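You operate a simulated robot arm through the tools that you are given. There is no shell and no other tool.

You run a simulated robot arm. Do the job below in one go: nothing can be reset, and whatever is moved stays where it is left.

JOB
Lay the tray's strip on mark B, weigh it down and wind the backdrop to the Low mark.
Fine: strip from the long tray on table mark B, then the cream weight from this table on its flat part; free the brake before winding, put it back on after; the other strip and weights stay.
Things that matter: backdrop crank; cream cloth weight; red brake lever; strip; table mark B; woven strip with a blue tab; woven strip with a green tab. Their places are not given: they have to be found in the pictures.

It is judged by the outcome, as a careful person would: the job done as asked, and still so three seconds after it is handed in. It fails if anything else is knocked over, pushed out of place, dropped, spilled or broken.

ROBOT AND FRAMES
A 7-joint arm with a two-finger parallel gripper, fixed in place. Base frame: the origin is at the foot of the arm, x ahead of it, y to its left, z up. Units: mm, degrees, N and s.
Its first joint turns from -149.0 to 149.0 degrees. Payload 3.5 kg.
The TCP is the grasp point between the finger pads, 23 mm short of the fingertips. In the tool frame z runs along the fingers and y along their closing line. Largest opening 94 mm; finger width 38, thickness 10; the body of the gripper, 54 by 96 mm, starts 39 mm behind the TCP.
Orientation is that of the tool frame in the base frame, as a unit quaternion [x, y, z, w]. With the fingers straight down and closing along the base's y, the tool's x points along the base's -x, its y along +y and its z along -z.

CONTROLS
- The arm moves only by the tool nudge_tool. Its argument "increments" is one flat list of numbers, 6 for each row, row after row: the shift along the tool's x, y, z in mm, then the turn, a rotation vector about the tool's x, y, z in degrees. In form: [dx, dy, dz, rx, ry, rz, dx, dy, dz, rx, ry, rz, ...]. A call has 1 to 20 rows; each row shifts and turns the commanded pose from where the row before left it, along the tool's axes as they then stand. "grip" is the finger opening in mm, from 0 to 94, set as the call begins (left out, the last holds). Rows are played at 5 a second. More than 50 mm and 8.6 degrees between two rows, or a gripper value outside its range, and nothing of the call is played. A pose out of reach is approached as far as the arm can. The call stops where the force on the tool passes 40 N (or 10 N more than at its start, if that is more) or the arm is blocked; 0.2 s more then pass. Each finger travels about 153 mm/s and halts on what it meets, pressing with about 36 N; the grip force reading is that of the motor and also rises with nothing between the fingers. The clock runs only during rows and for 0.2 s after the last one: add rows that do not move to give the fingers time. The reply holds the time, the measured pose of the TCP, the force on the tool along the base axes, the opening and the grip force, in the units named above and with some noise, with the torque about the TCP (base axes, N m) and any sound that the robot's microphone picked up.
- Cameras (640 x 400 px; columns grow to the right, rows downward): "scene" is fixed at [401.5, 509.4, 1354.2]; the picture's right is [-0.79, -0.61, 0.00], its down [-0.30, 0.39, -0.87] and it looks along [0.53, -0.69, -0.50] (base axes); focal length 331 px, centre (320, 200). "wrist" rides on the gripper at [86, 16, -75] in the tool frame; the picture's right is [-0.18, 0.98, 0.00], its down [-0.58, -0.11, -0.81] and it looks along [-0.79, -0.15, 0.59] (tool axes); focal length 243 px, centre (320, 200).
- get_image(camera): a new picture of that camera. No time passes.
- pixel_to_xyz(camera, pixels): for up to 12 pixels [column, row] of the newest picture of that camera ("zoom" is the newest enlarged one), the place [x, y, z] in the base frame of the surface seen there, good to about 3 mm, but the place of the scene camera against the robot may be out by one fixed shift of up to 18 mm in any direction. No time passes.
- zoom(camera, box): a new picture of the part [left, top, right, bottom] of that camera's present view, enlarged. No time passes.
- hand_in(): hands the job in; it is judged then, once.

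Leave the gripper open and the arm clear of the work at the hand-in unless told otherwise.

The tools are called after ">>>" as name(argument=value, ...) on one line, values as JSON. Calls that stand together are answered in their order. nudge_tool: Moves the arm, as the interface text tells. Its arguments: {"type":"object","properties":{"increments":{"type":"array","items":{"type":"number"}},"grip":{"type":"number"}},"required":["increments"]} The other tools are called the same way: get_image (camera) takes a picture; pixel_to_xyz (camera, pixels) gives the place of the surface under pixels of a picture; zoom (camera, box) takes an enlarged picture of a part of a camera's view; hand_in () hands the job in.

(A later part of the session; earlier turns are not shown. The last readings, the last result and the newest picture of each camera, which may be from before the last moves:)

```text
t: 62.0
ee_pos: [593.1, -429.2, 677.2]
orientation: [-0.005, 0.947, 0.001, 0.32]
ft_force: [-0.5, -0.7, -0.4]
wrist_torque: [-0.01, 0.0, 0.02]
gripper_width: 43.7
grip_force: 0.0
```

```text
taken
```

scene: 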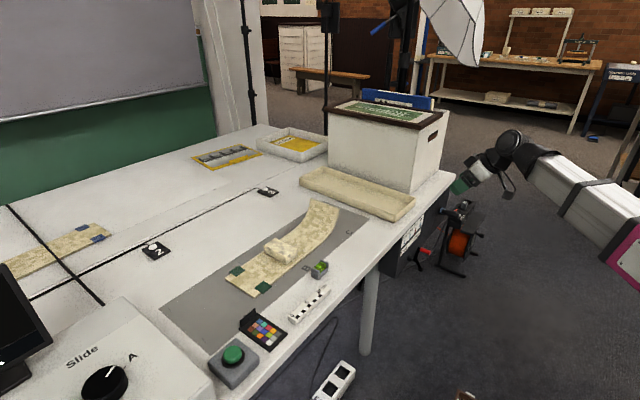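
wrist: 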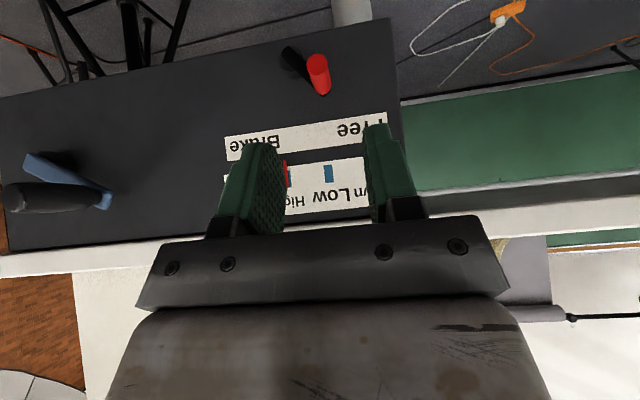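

The red lever is at Free. Now I shift toward the crank to view it closely (TCP about (550,-649,707)).

>>> nudge_tool(increments=[8, 0, -25, 0, 0, 0, 8, 0, -25, 0, 0, 0, 0, -44, 0, 0, 0, 0, 0, -44, 0, 0, 0, 0, 0, -44, 0, 0, 0, 0, 0, -44, 0, 0, 0, 0, 0, -44, 0, 0, 0, 0, 0, 0, 0, 0, 0, 0])

>>> get_image(camera="wrist")

>>> zoom(camera="wrist", box=[220, 60, 420, 200])

```text
t: 63.8
ee_pos: [552.2, -651.9, 707.5]
orientation: [-0.006, 0.948, 0.002, 0.319]
ft_force: [0.7, 0.1, -0.9]
wrist_torque: [-0.04, 0.03, -0.01]
gripper_width: 43.9
grip_force: 0.0
```

```text
taken
```

wrist: 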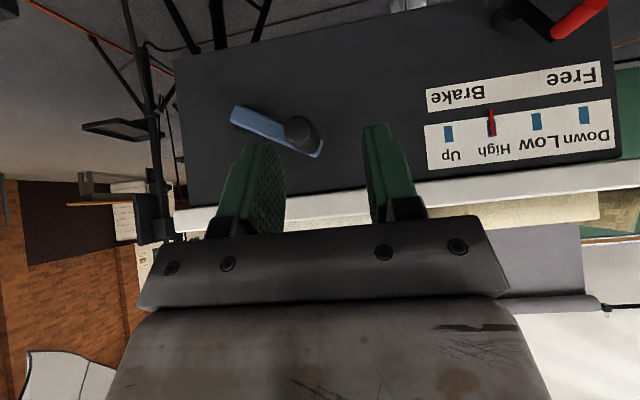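

```text
2.86 times, centred on (320, 130) of wrist
```

zoom: 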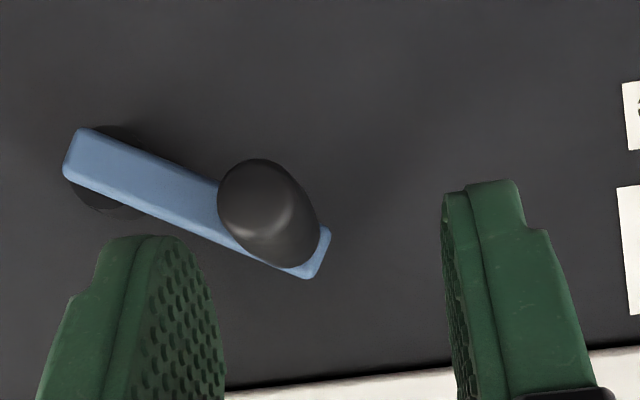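

I measure the crank arm ends, hub and handle.

>>> pixel_to_xyz(camera="zoom", pixels=[[85, 135], [72, 170], [100, 155], [325, 232], [308, 270], [255, 185], [250, 215], [285, 225], [225, 200], [300, 250], [110, 205], [105, 130]])

>>> pixel_to_xyz(camera="zoom", pixels=[[180, 185], [150, 200], [150, 160], [235, 175], [270, 165], [235, 235], [270, 255], [310, 215], [90, 205], [130, 130], [200, 175], [210, 225]])

```text
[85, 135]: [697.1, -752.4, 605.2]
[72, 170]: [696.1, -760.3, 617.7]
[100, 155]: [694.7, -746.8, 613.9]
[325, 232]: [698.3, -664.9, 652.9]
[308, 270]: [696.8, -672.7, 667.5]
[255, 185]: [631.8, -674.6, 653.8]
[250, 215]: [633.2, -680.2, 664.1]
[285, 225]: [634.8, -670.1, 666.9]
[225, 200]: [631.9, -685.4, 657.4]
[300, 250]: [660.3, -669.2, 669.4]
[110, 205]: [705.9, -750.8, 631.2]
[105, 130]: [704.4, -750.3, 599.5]
```

```text
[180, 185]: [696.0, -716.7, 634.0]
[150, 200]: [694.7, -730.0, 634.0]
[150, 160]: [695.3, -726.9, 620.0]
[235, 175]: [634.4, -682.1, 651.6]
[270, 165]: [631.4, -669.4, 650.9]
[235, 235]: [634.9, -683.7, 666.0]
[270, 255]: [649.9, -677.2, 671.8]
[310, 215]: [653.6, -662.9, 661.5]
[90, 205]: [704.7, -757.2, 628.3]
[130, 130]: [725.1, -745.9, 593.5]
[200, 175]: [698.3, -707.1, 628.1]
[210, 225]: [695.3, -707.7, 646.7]
```

Crank: hub about (y -747, z 617), handle axis about (y -676, z 658), 24 mm thick, x 632–696, radius about 82 mm. I open to 60 mm and move to a standoff above the handle.

>>> nudge_tool(increments=[-26.4, -12, 15.5, 0, 0, 0, -26.4, -12, 15.5, 0, 0, 0, 0, 0, 0, 0, 0, 0], grip=60)

>>> get_image(camera="wrist")

>>> zoom(camera="scene", box=[385, 190, 485, 270])

```text
t: 64.6
ee_pos: [612.8, -675.8, 714.8]
orientation: [-0.004, 0.947, 0.002, 0.32]
ft_force: [-0.4, -0.1, 0.1]
wrist_torque: [0.02, 0.0, -0.01]
gripper_width: 60.0
grip_force: 0.0
```

```text
taken
```

wrist: 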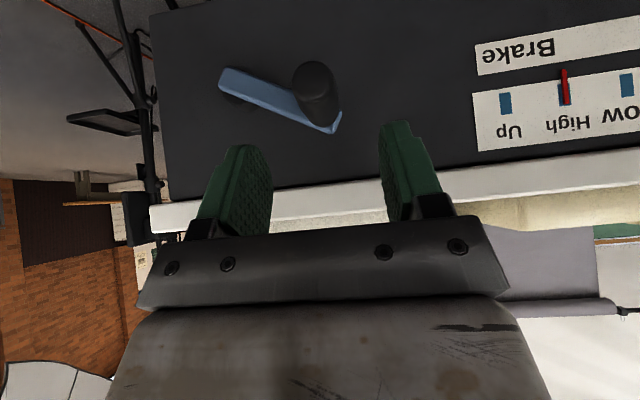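

```text
5.00 times, centred on (435, 230) of scene
```

zoom: 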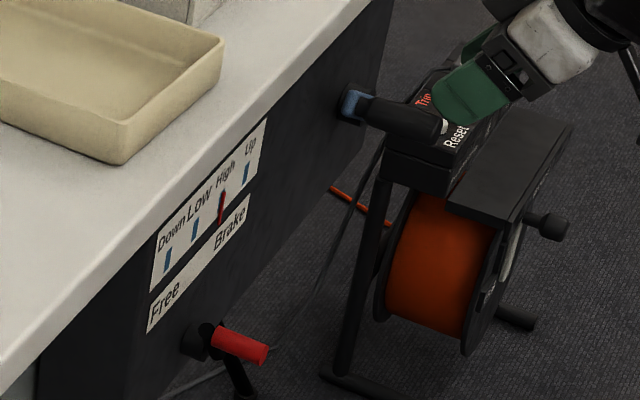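

The pointer is well visible in the scene zoom (at High). I check how near the stand poles at left are to the crank's circle.

>>> pixel_to_xyz(camera="wrist", pixels=[[145, 150], [133, 60], [100, 122], [135, 215], [160, 40], [170, 180], [315, 85], [335, 110], [230, 75], [235, 98], [310, 65], [120, 10]])

>>> zoom(camera="wrist", box=[200, 40, 360, 150])

```text
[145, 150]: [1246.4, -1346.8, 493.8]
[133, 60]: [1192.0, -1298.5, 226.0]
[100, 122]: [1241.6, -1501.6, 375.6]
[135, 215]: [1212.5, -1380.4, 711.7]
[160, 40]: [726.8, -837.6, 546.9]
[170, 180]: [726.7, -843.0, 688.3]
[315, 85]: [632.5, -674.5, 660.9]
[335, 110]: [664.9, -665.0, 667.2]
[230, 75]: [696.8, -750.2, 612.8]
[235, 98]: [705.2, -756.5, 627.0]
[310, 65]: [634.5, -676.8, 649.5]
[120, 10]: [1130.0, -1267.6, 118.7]
```

```text
3.64 times, centred on (280, 95) of wrist
```

zoom: 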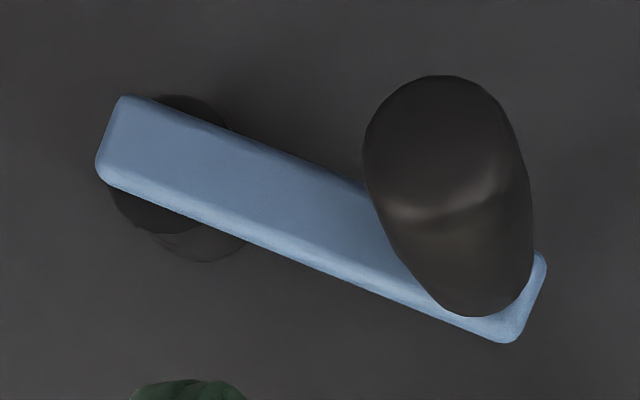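

Nothing is near the crank's circle. I move in 70 mm along the tool axis so the open fingers straddle the handle.

>>> nudge_tool(increments=[0, 0, 20, 0, 0, 0, 0, 0, 20, 0, 0, 0, 0, 0, 20, 0, 0, 0, 0, 0, 10, 0, 0, 0, 0, 0, 0, 0, 0, 0])

>>> get_image(camera="wrist")

```text
t: 65.8
ee_pos: [656.2, -673.4, 659.6]
orientation: [-0.005, 0.947, 0.002, 0.32]
ft_force: [-0.6, -0.2, -0.1]
wrist_torque: [0.0, -0.01, -0.03]
gripper_width: 60.2
grip_force: 0.1
```

```text
taken
```

wrist: 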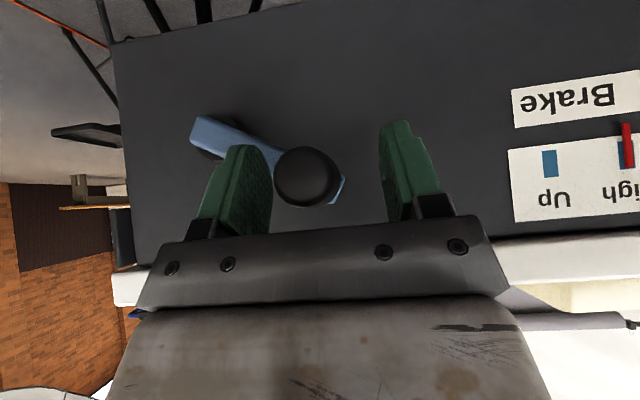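

The handle is between the fingers. I close on it.

>>> nudge_tool(increments=[0, 0, 0, 0, 0, 0, 0, 0, 0, 0, 0, 0, 0, 0, 0, 0, 0, 0], grip=0)

>>> get_image(camera="wrist")

```text
t: 66.6
ee_pos: [656.0, -673.7, 659.6]
orientation: [-0.004, 0.947, 0.002, 0.32]
ft_force: [1.7, -9.7, -10.1]
wrist_torque: [-0.07, -0.24, -1.72]
gripper_width: 25.2
grip_force: 44.8
```

```text
taken
```

wrist: 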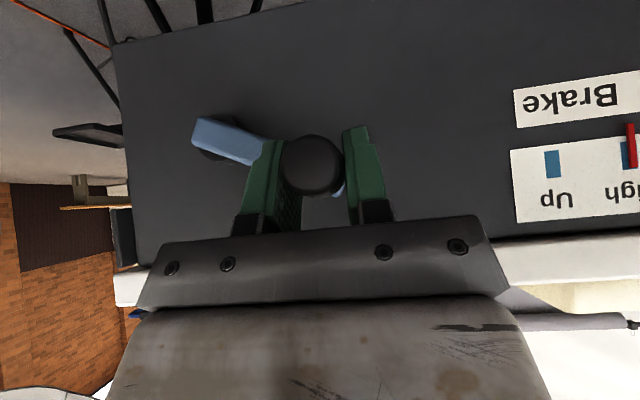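

The grip holds the handle (25 mm) with a slight outward radial pull (~14 N). As a direction test, I nudge the handle up and over by about 6° including a small radial correction.

>>> nudge_tool(increments=[-2.1, -2.8, -2.8, 0, 0, 0, -2.1, -2.7, -2.8, 0, 0, 0, 0, 0, 0, 0, 0, 0])

>>> zoom(camera="scene", box=[385, 190, 485, 270])

>>> get_image(camera="wrist")

```text
t: 67.4
ee_pos: [657.2, -677.1, 664.0]
orientation: [-0.004, 0.947, 0.002, 0.32]
ft_force: [-5.3, 0.8, -9.2]
wrist_torque: [-0.01, 0.25, -1.59]
gripper_width: 25.6
grip_force: 44.7
```

```text
5.00 times, centred on (435, 230) of scene
```

zoom: 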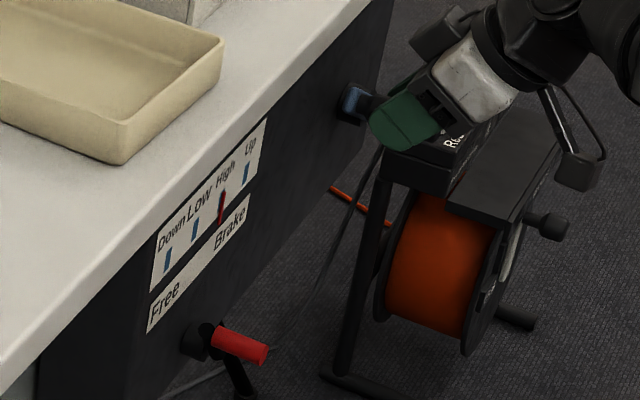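

```text
taken
```

wrist: 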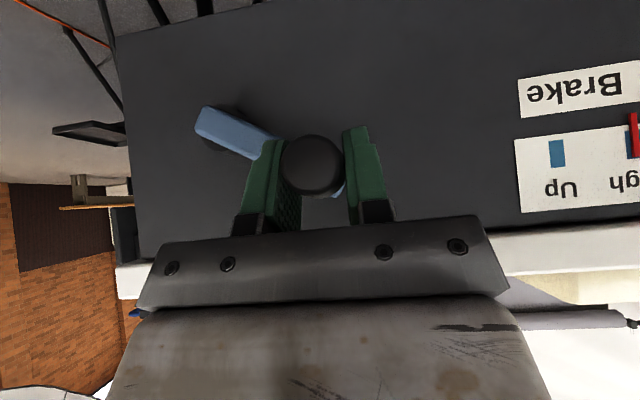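

It turns with about 10 N. I continue up and over by three 8° steps and watch force and pointer.

>>> nudge_tool(increments=[-2.8, -3.6, -3.7, 0, 0, 0, -2.8, -3.7, -3.7, 0, 0, 0, -2.5, -4.1, -3.3, 0, 0, 0, -2.5, -4.2, -3.3, 0, 0, 0, -2.2, -4.7, -2.9, 0, 0, 0, -2.1, -4.7, -2.8, 0, 0, 0, 0, 0, 0, 0, 0, 0])

>>> zoom(camera="scene", box=[385, 190, 485, 270])

>>> get_image(camera="wrist")

```text
t: 69.0
ee_pos: [657.0, -703.6, 691.7]
orientation: [-0.005, 0.947, 0.002, 0.321]
ft_force: [-12.2, 24.3, 24.1]
wrist_torque: [0.14, 0.18, -1.41]
gripper_width: 25.6
grip_force: 45.2
```

```text
5.00 times, centred on (435, 230) of scene
```

zoom: 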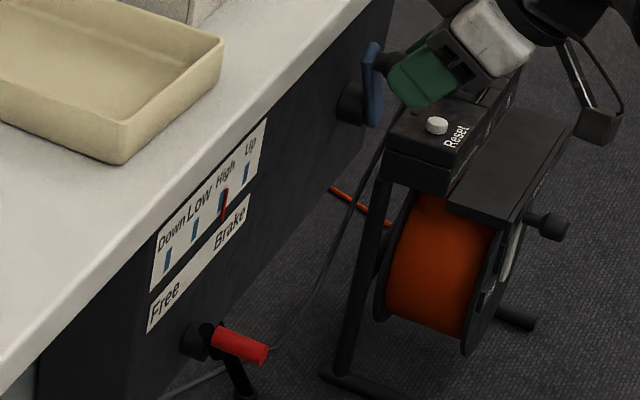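

```text
taken
```

wrist: 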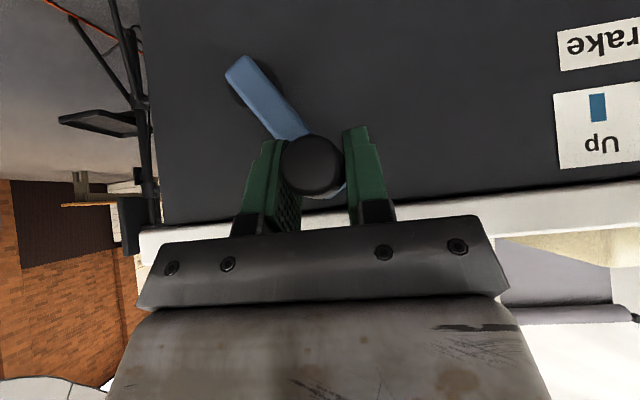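

Winding that way moved the pointer slightly toward Up, so the other direction is needed. The measured poses fit a circle about (y -748, z 620), radius 84. I now turn the handle back and downward on the +y side, about 32° first.

>>> nudge_tool(increments=[4.2, 9.6, 5.6, 0, 0, 0, 4.9, 8.4, 6.5, 0, 0, 0, 5.5, 7.2, 7.4, 0, 0, 0, 6.1, 5.9, 8.1, 0, 0, 0, 0, 0, 0, 0, 0, 0])

>>> get_image(camera="wrist")

```text
t: 70.2
ee_pos: [657.4, -673.3, 655.9]
orientation: [-0.004, 0.948, 0.001, 0.319]
ft_force: [-29.6, 12.0, 1.8]
wrist_torque: [0.05, -0.36, -1.52]
gripper_width: 25.2
grip_force: 45.0
```

```text
taken
```

wrist: 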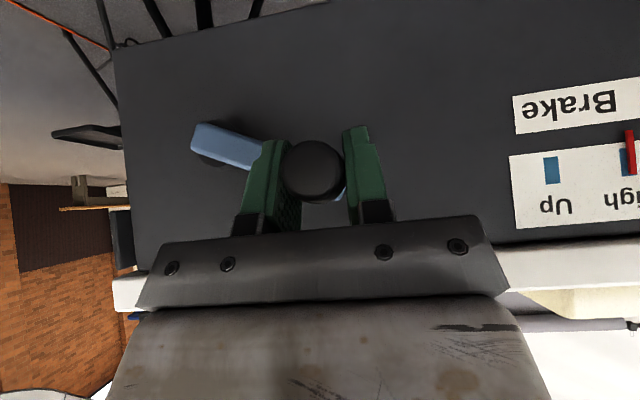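

The x-force has built up to -30 N while turning, likely a squeeze effect of the tight grip. I open slightly to 32 mm to release it and read the free state.

>>> nudge_tool(increments=[0, 0, 0, 0, 0, 0, 0, 0, 0, 0, 0, 0], grip=32)

>>> get_image(camera="wrist")

>>> zoom(camera="scene", box=[385, 190, 485, 270])

```text
t: 70.8
ee_pos: [658.9, -674.8, 654.7]
orientation: [-0.004, 0.947, 0.001, 0.321]
ft_force: [0.8, 0.2, 0.2]
wrist_torque: [-0.01, 0.01, 0.0]
gripper_width: 32.0
grip_force: 0.1
```

```text
taken
```

wrist: 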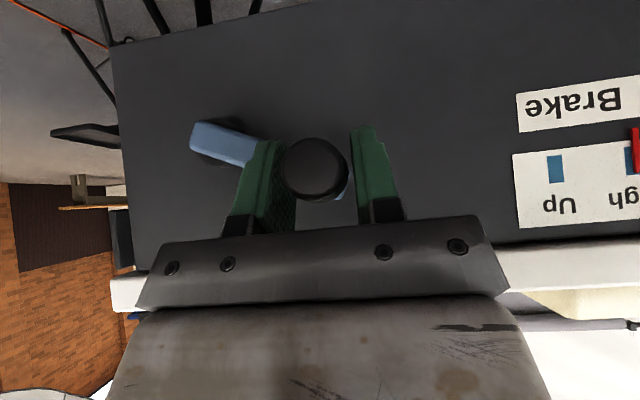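

```text
5.00 times, centred on (435, 230) of scene
```

zoom: 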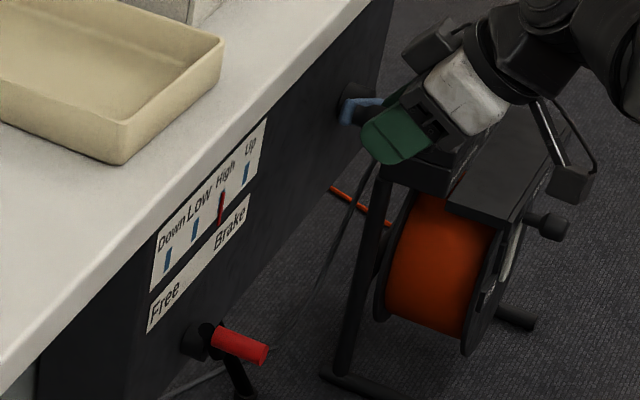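

Free now, with zero force; the handle hasn't run away. I shift 2 mm back in x and re-grip more softly (command 10 mm, a lighter squeeze).

>>> nudge_tool(increments=[1.6, 0, -1.2, 0, 0, 0, 0, 0, 0, 0, 0, 0])

>>> nudge_tool(increments=[0, 0, 0, 0, 0, 0, 0, 0, 0, 0, 0, 0], grip=10)

```text
t: 71.4
ee_pos: [654.9, -673.5, 655.2]
orientation: [-0.004, 0.948, 0.001, 0.32]
ft_force: [0.2, 0.5, -0.1]
wrist_torque: [0.0, 0.0, 0.01]
gripper_width: 32.1
grip_force: 0.1
```

```text
t: 72.0
ee_pos: [655.5, -673.1, 655.8]
orientation: [-0.004, 0.947, 0.003, 0.32]
ft_force: [0.3, 1.6, -3.1]
wrist_torque: [-0.01, 0.09, -1.71]
gripper_width: 24.8
grip_force: 45.0
```

The squeeze is still at full force. I try a lighter one with the command at 21 mm.

>>> nudge_tool(increments=[0, 0, 0, 0, 0, 0, 0, 0, 0, 0, 0, 0], grip=21)

```text
t: 72.6
ee_pos: [655.9, -673.7, 655.2]
orientation: [-0.004, 0.948, 0.001, 0.319]
ft_force: [-1.4, 1.1, -5.1]
wrist_torque: [0.01, -0.42, -1.74]
gripper_width: 25.3
grip_force: 44.7
```

Still full force; I try 24 mm.

>>> nudge_tool(increments=[0, 0, 0, 0, 0, 0, 0, 0, 0, 0, 0, 0], grip=24)

```text
t: 73.2
ee_pos: [657.3, -673.4, 655.8]
orientation: [-0.005, 0.948, 0.002, 0.32]
ft_force: [-0.7, 1.1, -5.4]
wrist_torque: [-0.01, -0.33, -1.66]
gripper_width: 25.1
grip_force: 44.9
```

The gripper grips fully or not at all, so I go on with the full grip in short arcs, correcting from force. Next 24° downward.

>>> nudge_tool(increments=[3.0, 3.1, 3.9, 0, 0, 0, 3.0, 3.1, 4.0, 0, 0, 0, 3.4, 1.4, 4.5, 0, 0, 0, 3.4, 1.4, 4.5, 0, 0, 0, 3.5, 0.6, 4.6, 0, 0, 0, 3.5, 0.6, 4.6, 0, 0, 0, 0, 0, 0, 0, 0, 0])

>>> get_image(camera="wrist")

```text
t: 74.8
ee_pos: [655.2, -665.8, 622.2]
orientation: [-0.005, 0.947, 0.0, 0.32]
ft_force: [13.3, -33.4, -1.6]
wrist_torque: [-0.13, 1.06, -0.74]
gripper_width: 25.2
grip_force: 44.7
```

```text
taken
```

wrist: 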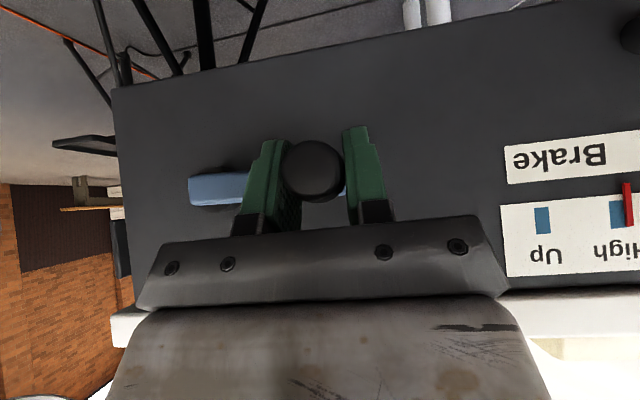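

The handle follows; the pointer (628,205) is now left of... past the High mark toward Low. I measure the pointer's y to get the gearing.

>>> zoom(camera="scene", box=[395, 215, 445, 265])

>>> pixel_to_xyz(camera="wrist", pixels=[[628, 200], [628, 215], [615, 215], [543, 220], [626, 190]])

```text
8.00 times, centred on (420, 240) of scene
```

zoom: 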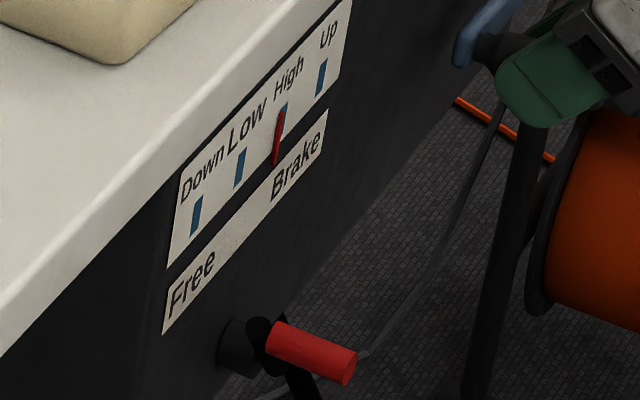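

```text
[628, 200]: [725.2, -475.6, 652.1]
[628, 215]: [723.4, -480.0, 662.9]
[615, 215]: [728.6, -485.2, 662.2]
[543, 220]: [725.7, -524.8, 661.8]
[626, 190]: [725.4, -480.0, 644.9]
```

The gearing is roughly 0.15 mm per degree, so it takes most of a turn to reach Low. I continue 32° further down, correcting 2 mm inward.

>>> nudge_tool(increments=[3.0, -1.6, 4.4, 0, 0, 0, 3.0, -1.4, 4.4, 0, 0, 0, 3.4, -1.2, 4.5, 0, 0, 0, 3.4, -1.2, 4.5, 0, 0, 0, 3.2, -1.9, 4.3, 0, 0, 0, 3.2, -2.0, 4.3, 0, 0, 0, 3.0, -2.7, 4.0, 0, 0, 0, 3.0, -2.7, 4.0, 0, 0, 0, 0, 0, 0, 0, 0, 0])

>>> get_image(camera="wrist")

```text
t: 76.8
ee_pos: [656.9, -674.4, 580.2]
orientation: [-0.006, 0.948, 0.005, 0.318]
ft_force: [1.5, 28.0, -12.5]
wrist_torque: [0.1, -0.78, -1.73]
gripper_width: 25.0
grip_force: 45.7
```

```text
taken
```

wrist: 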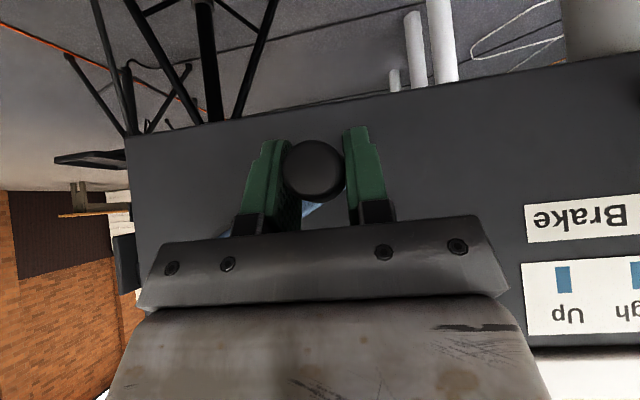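

The handle has followed; the force shows the path is slightly inside the true circle, so the centre is nearer (y -748, z 618). I continue 32° toward the bottom.

>>> nudge_tool(increments=[2.8, -2.0, 3.7, 0, 0, 0, 2.8, -2.3, 3.6, 0, 0, 0, 2.7, -3.7, 3.5, 0, 0, 0, 2.6, -3.7, 3.5, 0, 0, 0, 2.4, -4.2, 3.1, 0, 0, 0, 2.3, -4.3, 3.0, 0, 0, 0, 2.0, -4.8, 2.6, 0, 0, 0, 1.9, -4.8, 2.6, 0, 0, 0, 0, 0, 0, 0, 0, 0])

>>> get_image(camera="wrist")

>>> zoom(camera="scene", box=[395, 215, 445, 265])

```text
t: 78.1
ee_pos: [656.5, -694.3, 554.6]
orientation: [-0.004, 0.948, 0.003, 0.319]
ft_force: [3.8, 4.5, -6.2]
wrist_torque: [0.04, 0.22, -1.6]
gripper_width: 25.1
grip_force: 45.2
stopped in row 6: the force on the tool passed its limit at 40 N (the readings are from after the stop); the commanded pose is now the measured one
```

```text
taken
```

wrist: 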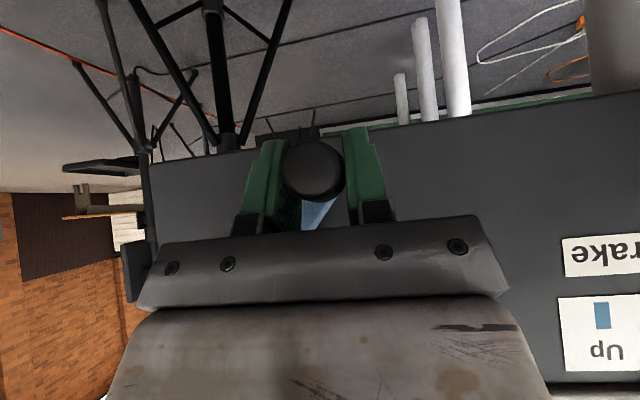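

```text
8.00 times, centred on (420, 240) of scene
```

zoom: 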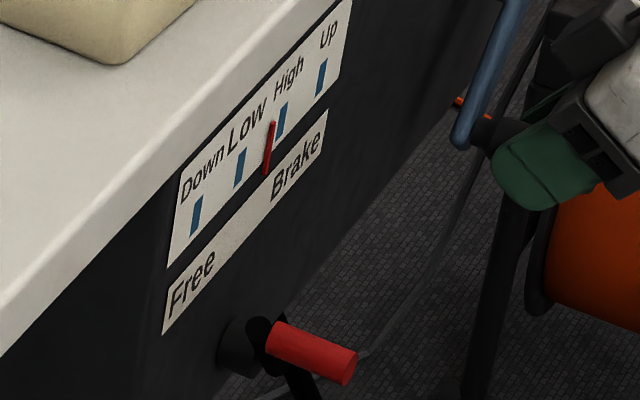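

The stop re-synchronised the commanded pose. Three gripped points give the centre (y -748.7, z 617.3), radius 83. The pointer is about a quarter of the way to Low. I carry on along this circle through the bottom, 32°.

>>> nudge_tool(increments=[2.1, -4.6, 2.8, 0, 0, 0, 2.1, -4.6, 2.8, 0, 0, 0, 1.7, -5.05, 2.2, 0, 0, 0, 1.7, -5.05, 2.25, 0, 0, 0, 1.25, -5.4, 1.65, 0, 0, 0, 1.25, -5.4, 1.65, 0, 0, 0, 0.8, -5.65, 1.05, 0, 0, 0, 0.8, -5.65, 1.05, 0, 0, 0, 0, 0, 0, 0, 0, 0])

```text
t: 80.1
ee_pos: [655.1, -735.2, 535.3]
orientation: [-0.005, 0.948, 0.003, 0.317]
ft_force: [-3.8, 2.8, -22.9]
wrist_torque: [0.02, 0.72, -1.55]
gripper_width: 25.1
grip_force: 45.0
```

It passes near the bottom with force within limits. I continue another 32° past the bottom toward -y.

>>> nudge_tool(increments=[0.5, -5.8, 0.65, 0, 0, 0, 0.5, -5.8, 0.65, 0, 0, 0, -0.2, -5.8, -0.25, 0, 0, 0, -0.2, -5.8, -0.25, 0, 0, 0, -0.65, -5.7, -0.87, 0, 0, 0, -0.65, -5.7, -0.87, 0, 0, 0, -1.15, -5.5, -1.5, 0, 0, 0, -1.15, -5.5, -1.5, 0, 0, 0, 0, 0, 0, 0, 0, 0])

>>> get_image(camera="wrist")

>>> zoom(camera="scene", box=[395, 215, 445, 265])

```text
t: 82.1
ee_pos: [656.0, -780.8, 539.5]
orientation: [-0.005, 0.948, 0.003, 0.319]
ft_force: [-6.6, -7.6, -16.9]
wrist_torque: [-0.04, 0.13, -1.6]
gripper_width: 25.1
grip_force: 45.5
```

```text
taken
```

wrist: 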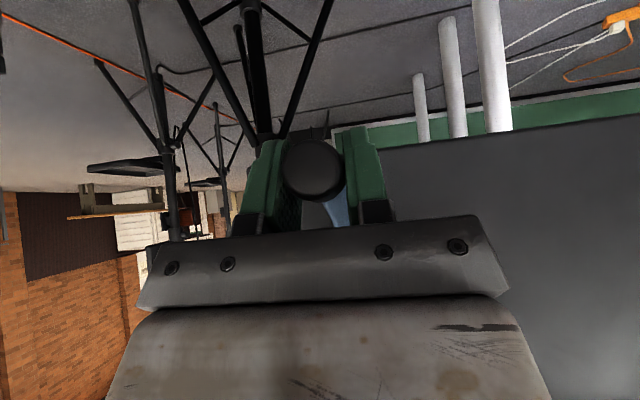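

```text
8.00 times, centred on (420, 240) of scene
```

zoom: 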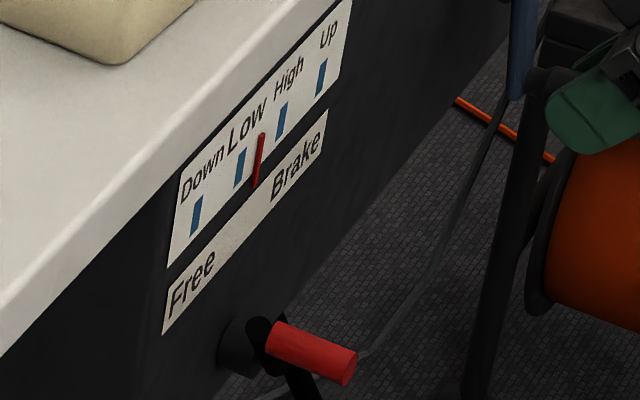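

The pointer is over halfway; from its travel I estimate the handle must end near 128° (upper, -y side). I continue 32° up the -y side.

>>> nudge_tool(increments=[-1.4, -5.4, -1.8, 0, 0, 0, -1.5, -5.2, -1.9, 0, 0, 0, -2.0, -4.75, -2.65, 0, 0, 0, -2.0, -4.75, -2.65, 0, 0, 0, -2.4, -4.2, -3.15, 0, 0, 0, -2.4, -4.2, -3.15, 0, 0, 0, -2.7, -3.65, -3.6, 0, 0, 0, -2.7, -3.65, -3.6, 0, 0, 0, 0, 0, 0, 0, 0, 0])

>>> get_image(camera="wrist")

```text
t: 84.1
ee_pos: [656.2, -819.0, 568.6]
orientation: [-0.006, 0.948, 0.002, 0.317]
ft_force: [-32.5, -13.5, -11.8]
wrist_torque: [-0.06, 0.03, -1.84]
gripper_width: 25.2
grip_force: 45.6
```

```text
taken
```

wrist: 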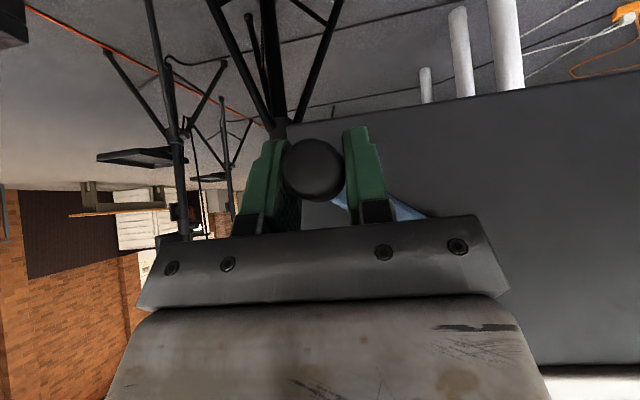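

There's a -32 N axial push (x), so I correct 2 mm back in x, and widen the circle fit (centre y -750.5, z 618.5, r 85). I continue 24° up.

>>> nudge_tool(increments=[1.6, 0, -1.2, 0, 0, 0, -2.95, -3.45, -3.9, 0, 0, 0, -2.95, -3.45, -3.9, 0, 0, 0, -3.25, -2.4, -4.3, 0, 0, 0, -3.25, -2.4, -4.3, 0, 0, 0, -3.45, -1.6, -4.53, 0, 0, 0, -3.45, -1.6, -4.53, 0, 0, 0, 0, 0, 0, 0, 0, 0])

>>> zoom(camera="scene", box=[395, 215, 445, 265])

>>> get_image(camera="wrist")

```text
t: 85.9
ee_pos: [656.3, -833.1, 599.9]
orientation: [-0.003, 0.948, 0.001, 0.319]
ft_force: [-4.5, -28.7, -7.2]
wrist_torque: [-0.12, 0.94, -1.55]
gripper_width: 25.0
grip_force: 45.2
```

```text
8.00 times, centred on (420, 240) of scene
```

zoom: 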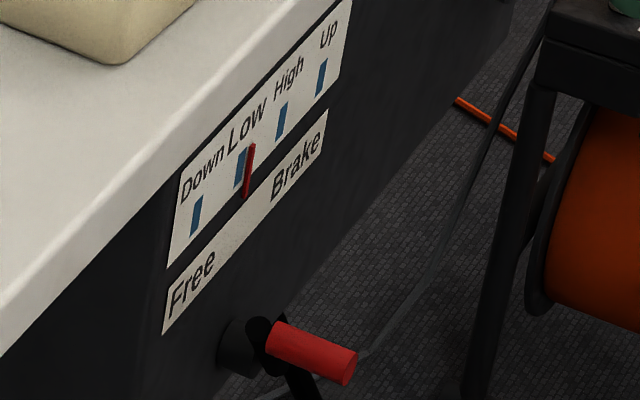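

```text
taken
```

wrist: 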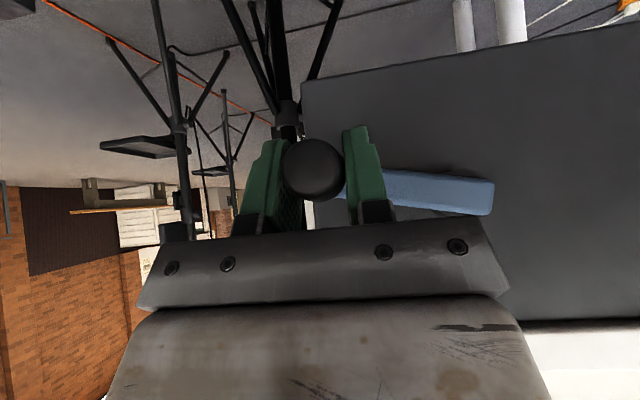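

The pointer is nearing Low. I continue 24° upward through the -y-most point, with a 1.5 mm outward correction.

>>> nudge_tool(increments=[-3.6, -1.6, -4.7, 0, 0, 0, -3.6, -1.6, -4.7, 0, 0, 0, -3.6, 0, -4.7, 0, 0, 0, -3.6, 0, -4.7, 0, 0, 0, -3.6, 0.85, -4.7, 0, 0, 0, -3.6, 0.85, -4.7, 0, 0, 0, 0, 0, 0, 0, 0, 0])

>>> zoom(camera="scene", box=[395, 215, 445, 265])

```text
t: 87.5
ee_pos: [655.9, -832.6, 636.1]
orientation: [-0.004, 0.948, 0.003, 0.319]
ft_force: [-11.1, -14.1, 2.4]
wrist_torque: [-0.03, -0.83, -2.04]
gripper_width: 25.2
grip_force: 44.7
```

```text
8.00 times, centred on (420, 240) of scene
```

zoom: 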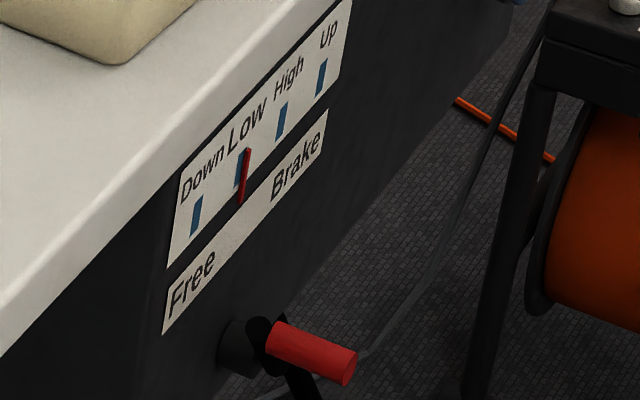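

Almost there: the pointer overlaps the right part of the Low mark. I continue 24° more.

>>> nudge_tool(increments=[-3.45, 1.35, -4.53, 0, 0, 0, -3.45, 1.35, -4.53, 0, 0, 0, -3.25, 2.45, -4.3, 0, 0, 0, -3.25, 2.45, -4.3, 0, 0, 0, -3.05, 3.1, -4.0, 0, 0, 0, -3.05, 3.1, -4.0, 0, 0, 0, 0, 0, 0, 0, 0, 0])

>>> zoom(camera="scene", box=[395, 215, 445, 265])

>>> get_image(camera="wrist")

```text
t: 89.1
ee_pos: [655.0, -818.8, 669.4]
orientation: [-0.005, 0.948, 0.003, 0.318]
ft_force: [0.9, -4.8, 2.8]
wrist_torque: [-0.04, -0.29, -1.84]
gripper_width: 25.5
grip_force: 45.4
```

```text
8.00 times, centred on (420, 240) of scene
```

zoom: 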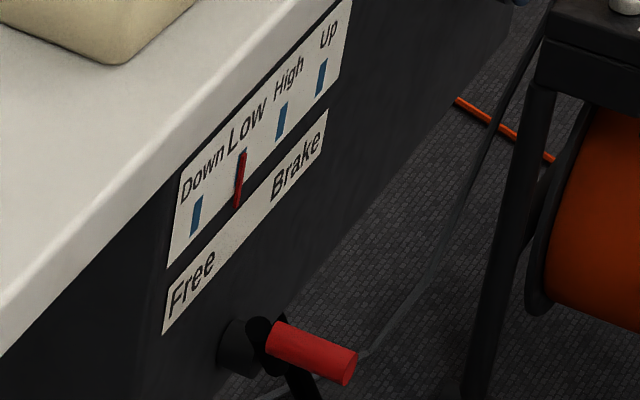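

```text
taken
```

wrist: 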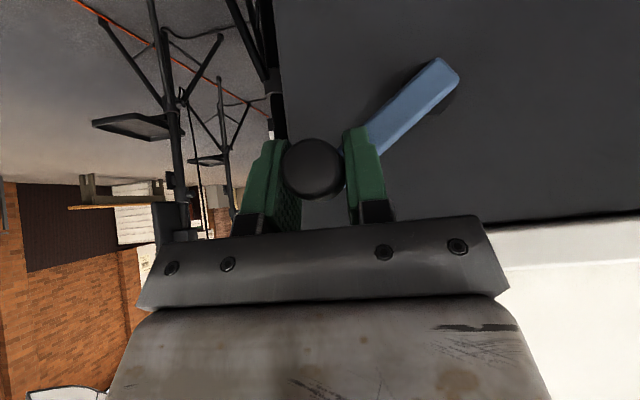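

The pointer now covers the Low mark nearly fully. I enlarge further to see how well it is centred.

>>> zoom(camera="scene", box=[400, 225, 432, 245])

```text
16.00 times, centred on (416, 235) of scene
```

zoom: 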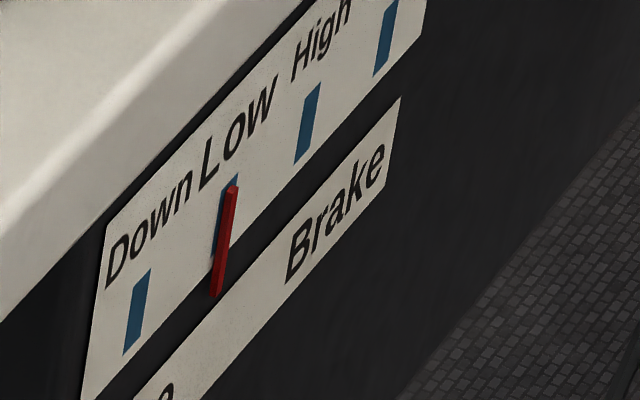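

Allowing for the pointer standing off the panel (parallax), its offset from the Low mark now equals what it was at High at the start. I release the handle, wait, and back out along the tool axis to check from the front.

>>> nudge_tool(increments=[0, 0, 0, 0, 0, 0, 0, 0, 0, 0, 0, 0], grip=46)

>>> nudge_tool(increments=[0, 0, -15, 0, 0, 0, 0, 0, -25, 0, 0, 0, 0, 0, -30, 0, 0, 0, 0, 0, -30, 0, 0, 0, 0, 0, -20, 0, 0, 0, 0, 0, 0, 0, 0, 0])

>>> zoom(camera="scene", box=[400, 225, 432, 245])

>>> get_image(camera="wrist")

```text
t: 89.7
ee_pos: [656.2, -818.7, 668.4]
orientation: [-0.005, 0.948, 0.003, 0.318]
ft_force: [-0.1, 0.4, -0.2]
wrist_torque: [0.0, 0.04, -0.02]
gripper_width: 46.2
grip_force: 0.2
```

```text
t: 91.1
ee_pos: [583.6, -820.1, 764.9]
orientation: [-0.005, 0.948, 0.003, 0.319]
ft_force: [-0.6, 0.0, -0.7]
wrist_torque: [-0.03, 0.02, 0.01]
gripper_width: 45.9
grip_force: 0.1
```

```text
16.00 times, centred on (416, 235) of scene
```

zoom: 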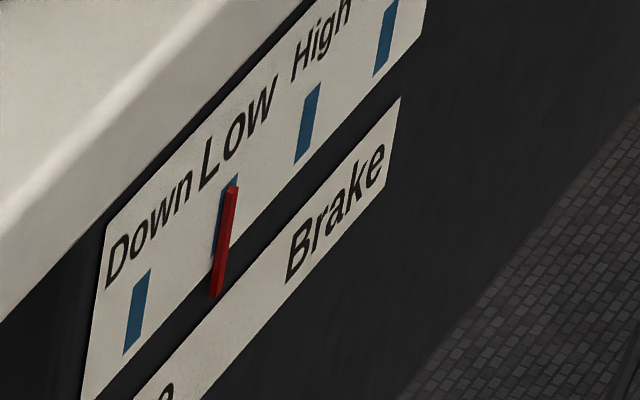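

```text
taken
```

wrist: 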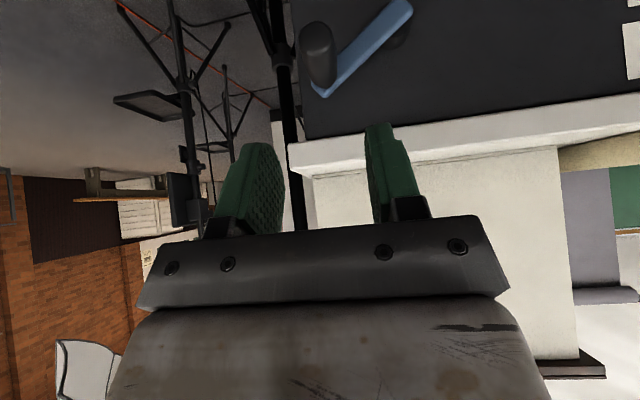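

The crank stays where it was left. I move in front of the label to compare the pointer with the Low mark squarely.

>>> nudge_tool(increments=[0, 45.9, 0, 0, 0, 0, 0, 45.9, 0, 0, 0, 0, 0, 45.9, 0, 0, 0, 0, 0, 45.9, 0, 0, 0, 0, 0, 45.9, 0, 0, 0, 0, 0, 45.9, 0, 0, 0, 0, 0, 45.9, 0, 0, 0, 0, 0, 45.9, 0, 0, 0, 0, 29.2, 0, 18.6, 0, 0, 0, 29.2, 0, 18.6, 0, 0, 0, 0, 0, 0, 0, 0, 0], grip=60)

>>> get_image(camera="wrist")

>>> zoom(camera="wrist", box=[260, 60, 420, 190])

```text
t: 93.5
ee_pos: [554.2, -453.3, 700.1]
orientation: [-0.006, 0.948, 0.003, 0.319]
ft_force: [0.0, -0.3, -0.2]
wrist_torque: [-0.02, -0.01, 0.0]
gripper_width: 60.0
grip_force: 0.1
```

```text
taken
```

wrist: 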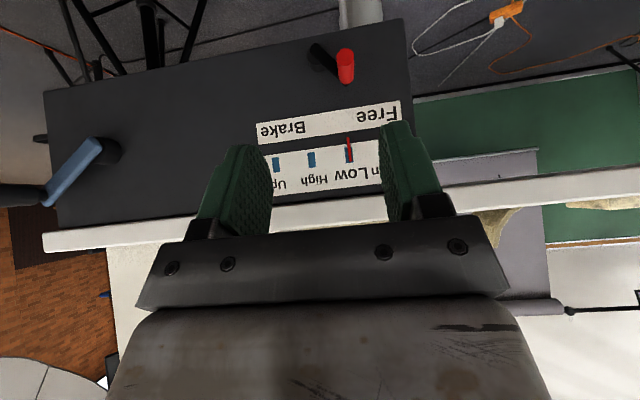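

```text
3.08 times, centred on (340, 125) of wrist
```

zoom: 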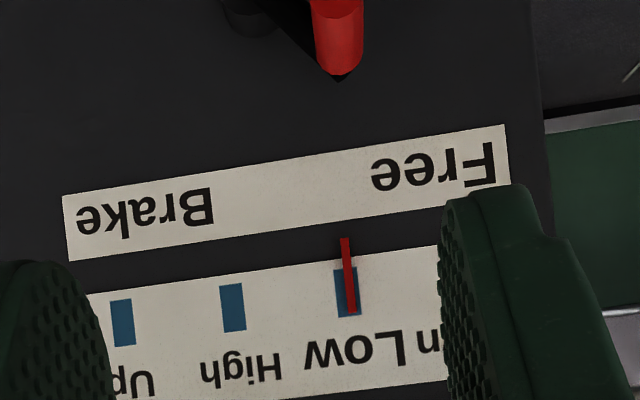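

The pointer lies over the Low mark in this frontal view. I enlarge more and check its centring numerically.

>>> zoom(camera="wrist", box=[320, 125, 380, 170])

>>> pixel_to_xyz(camera="wrist", pixels=[[348, 140], [349, 150], [350, 158], [344.5, 150], [346, 158], [354, 153], [312, 160], [276, 165]])

```text
8.89 times, centred on (350, 148) of wrist
```

zoom: 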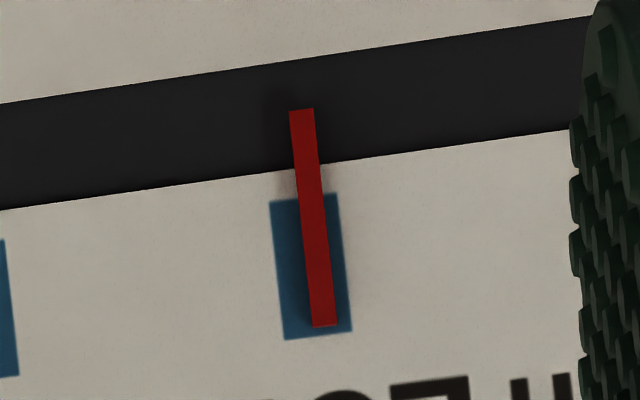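

```text
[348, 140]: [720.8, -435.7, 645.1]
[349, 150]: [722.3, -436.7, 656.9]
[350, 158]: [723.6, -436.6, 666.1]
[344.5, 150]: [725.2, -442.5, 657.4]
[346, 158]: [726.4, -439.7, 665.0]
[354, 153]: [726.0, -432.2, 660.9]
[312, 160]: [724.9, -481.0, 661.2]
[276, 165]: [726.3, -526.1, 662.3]
```

The pointer sits inside the Low mark, within about 0.5 mm of its centre. Now the brake goes back on: I measure the red handle at its Free position.

>>> zoom(camera="wrist", box=[300, 30, 380, 100])

>>> pixel_to_xyz(camera="wrist", pixels=[[346, 58], [340, 57], [352, 57], [346, 75], [345, 52], [346, 66], [325, 60], [316, 47]])

```text
5.71 times, centred on (340, 65) of wrist
```

zoom: 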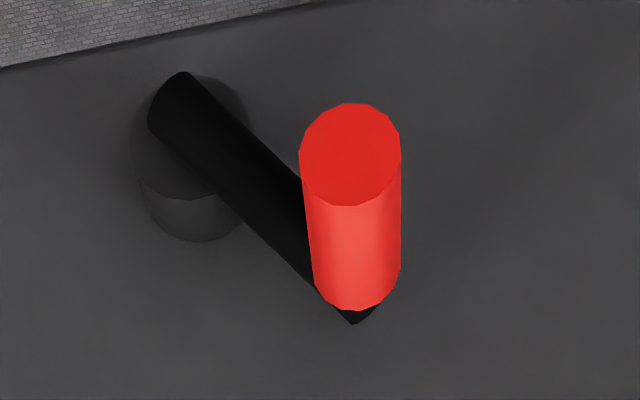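

```text
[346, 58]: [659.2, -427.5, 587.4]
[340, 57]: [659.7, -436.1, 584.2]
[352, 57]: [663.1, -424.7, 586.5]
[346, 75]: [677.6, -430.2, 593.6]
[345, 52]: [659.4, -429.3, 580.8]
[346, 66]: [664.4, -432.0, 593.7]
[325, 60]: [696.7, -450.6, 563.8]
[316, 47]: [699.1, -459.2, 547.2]
```

The handle is at (660,-430,585). I go to the standoff with a 40 mm opening, then move in so the fingers straddle it.

>>> nudge_tool(increments=[-6.3, 7.8, 31.2, 0, 0, 0, -6.3, 7.8, 31.2, 0, 0, 0, -6.3, 7.8, 31.2, 0, 0, 0, 0, 0, 0, 0, 0, 0], grip=40)

>>> get_image(camera="wrist")

```text
t: 94.5
ee_pos: [627.0, -425.6, 639.0]
orientation: [-0.004, 0.947, 0.003, 0.32]
ft_force: [-0.5, -0.4, 0.6]
wrist_torque: [0.01, 0.02, -0.03]
gripper_width: 40.1
grip_force: 0.0
```

```text
taken
```

wrist: 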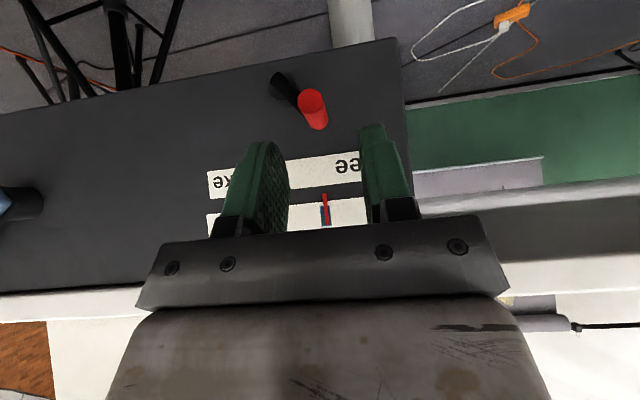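

I advance 60 mm with a -4 mm y correction.

>>> nudge_tool(increments=[0.6, -1.3, 20, 0, 0, 0, 0.6, -1.3, 20, 0, 0, 0, 0.6, -1.3, 20, 0, 0, 0, 0, 0, 0, 0, 0, 0])

>>> get_image(camera="wrist")

```text
t: 95.5
ee_pos: [661.1, -432.5, 587.0]
orientation: [-0.005, 0.948, 0.003, 0.319]
ft_force: [-0.1, -0.1, 0.2]
wrist_torque: [-0.02, 0.0, 0.01]
gripper_width: 39.9
grip_force: 0.1
```

```text
taken
```

wrist: 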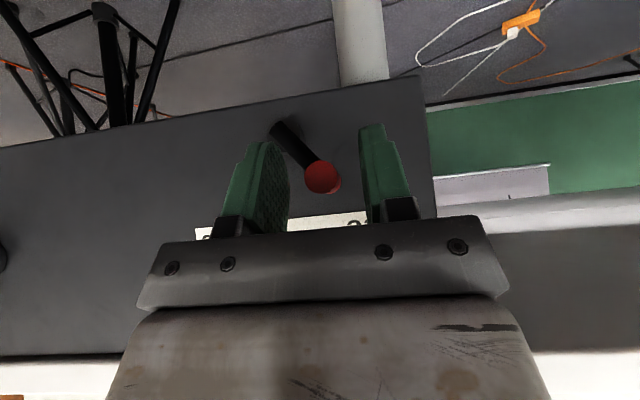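

The handle is between the pads. I narrow to 24 mm and push it over toward Brake.

>>> nudge_tool(increments=[0, 0, 0, 0, 0, 0, 0, 0, 0, 0, 0, 0, 0, -7, 0, 0, 0, 0, 0, -7, 0, 0, 0, 0, 0, -7, 0, 0, 0, 0, 0, -7, 0, 0, 0, 0, 0, -7, 0, 0, 0, 0, 0, -7, 0, 0, 0, 0, 0, -7, 0, 0, 0, 0, 0, 0, 0, 0, 0, 0], grip=24)

>>> get_image(camera="wrist")

```text
t: 97.7
ee_pos: [661.7, -482.7, 587.9]
orientation: [-0.004, 0.948, 0.003, 0.319]
ft_force: [0.0, -2.2, 0.1]
wrist_torque: [-0.04, -0.01, -0.02]
gripper_width: 24.8
grip_force: 0.7
```

```text
taken
```

wrist: 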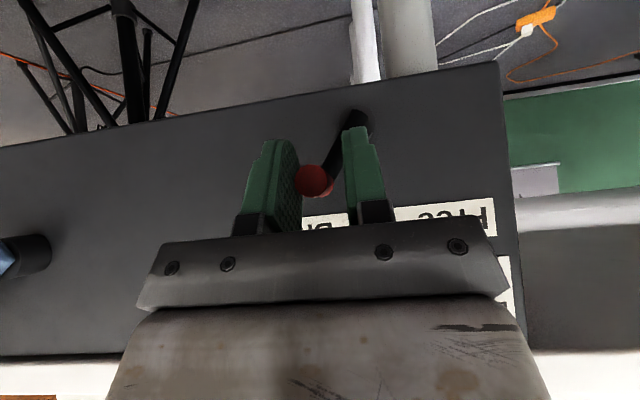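

The lever has come over to the Brake side, now resting against the leading finger (a snap action). I go on in small steps until the stop is felt.

>>> nudge_tool(increments=[0, -3, 0, 0, 0, 0, 0, -3, 0, 0, 0, 0, 0, -3, 0, 0, 0, 0, 0, 0, 0, 0, 0, 0])

>>> get_image(camera="wrist")

```text
t: 98.7
ee_pos: [661.9, -491.7, 587.7]
orientation: [-0.005, 0.948, 0.002, 0.32]
ft_force: [-0.1, 0.3, -0.2]
wrist_torque: [0.0, -0.04, -0.05]
gripper_width: 23.7
grip_force: 0.0
```

```text
taken
```

wrist: 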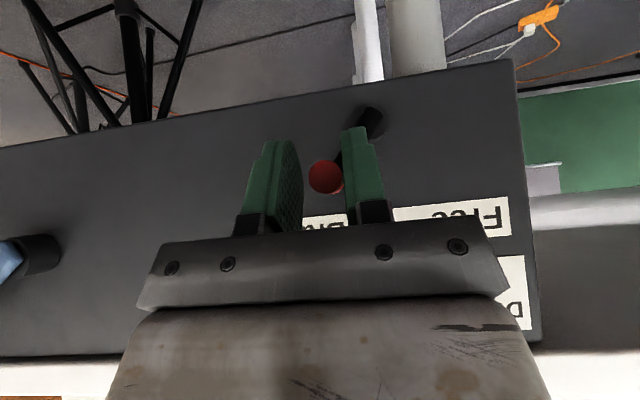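

The handle is now by the trailing finger. I push slightly more to feel the stop.

>>> nudge_tool(increments=[0, -2, 0, 0, 0, 0, 0, -2, 0, 0, 0, 0, 0, 0, 0, 0, 0, 0])

>>> get_image(camera="wrist")

```text
t: 99.5
ee_pos: [662.5, -494.9, 587.6]
orientation: [-0.006, 0.948, 0.004, 0.318]
ft_force: [-1.4, 8.8, 1.7]
wrist_torque: [0.03, 0.08, 0.04]
gripper_width: 27.8
grip_force: 3.8
```

```text
taken
```

wrist: 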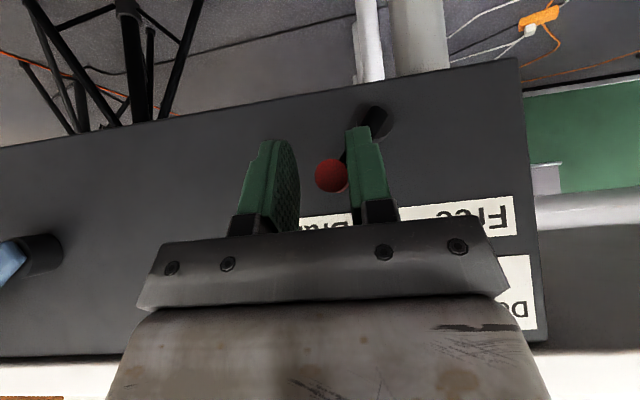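

The stop is firm (8.8 N): the lever is fully at Brake. I back off 6 mm, open, and retreat along the tool axis.

>>> nudge_tool(increments=[0, 6, 0, 0, 0, 0, 0, 0, 0, 0, 0, 0], grip=28)

>>> nudge_tool(increments=[0, 0, 0, 0, 0, 0, 0, 0, 0, 0, 0, 0, 0, 0, -20, 0, 0, 0, 0, 0, -30, 0, 0, 0, 0, 0, -30, 0, 0, 0, 0, 0, -30, 0, 0, 0, 0, 0, -30, 0, 0, 0, 0, 0, 0, 0, 0, 0], grip=44)

>>> get_image(camera="wrist")

>>> get_image(camera="scene")

```text
t: 100.1
ee_pos: [663.2, -489.2, 588.7]
orientation: [-0.005, 0.948, 0.002, 0.319]
ft_force: [-1.1, -0.1, -0.2]
wrist_torque: [-0.03, 0.0, -0.01]
gripper_width: 28.0
grip_force: 0.0
```

```text
t: 101.9
ee_pos: [577.4, -489.3, 699.9]
orientation: [-0.006, 0.948, 0.004, 0.318]
ft_force: [-0.3, -0.1, 0.5]
wrist_torque: [0.02, -0.01, -0.02]
gripper_width: 43.8
grip_force: 0.1
```

```text
taken
```

wrist: 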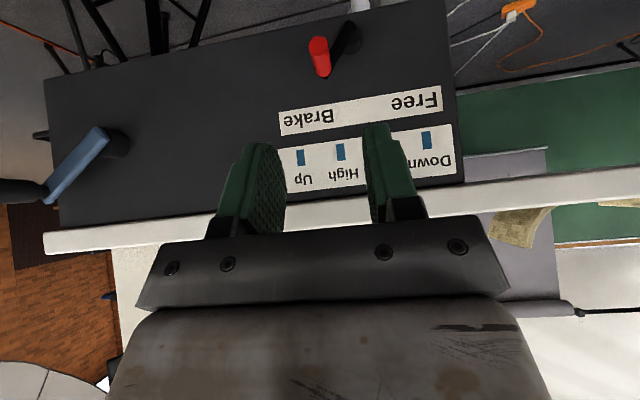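

```text
taken
```

scene: 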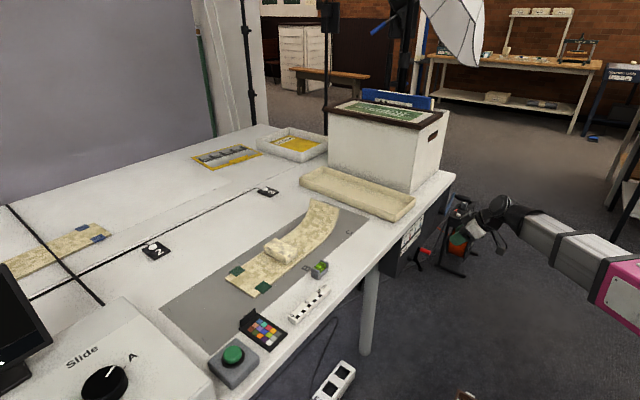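

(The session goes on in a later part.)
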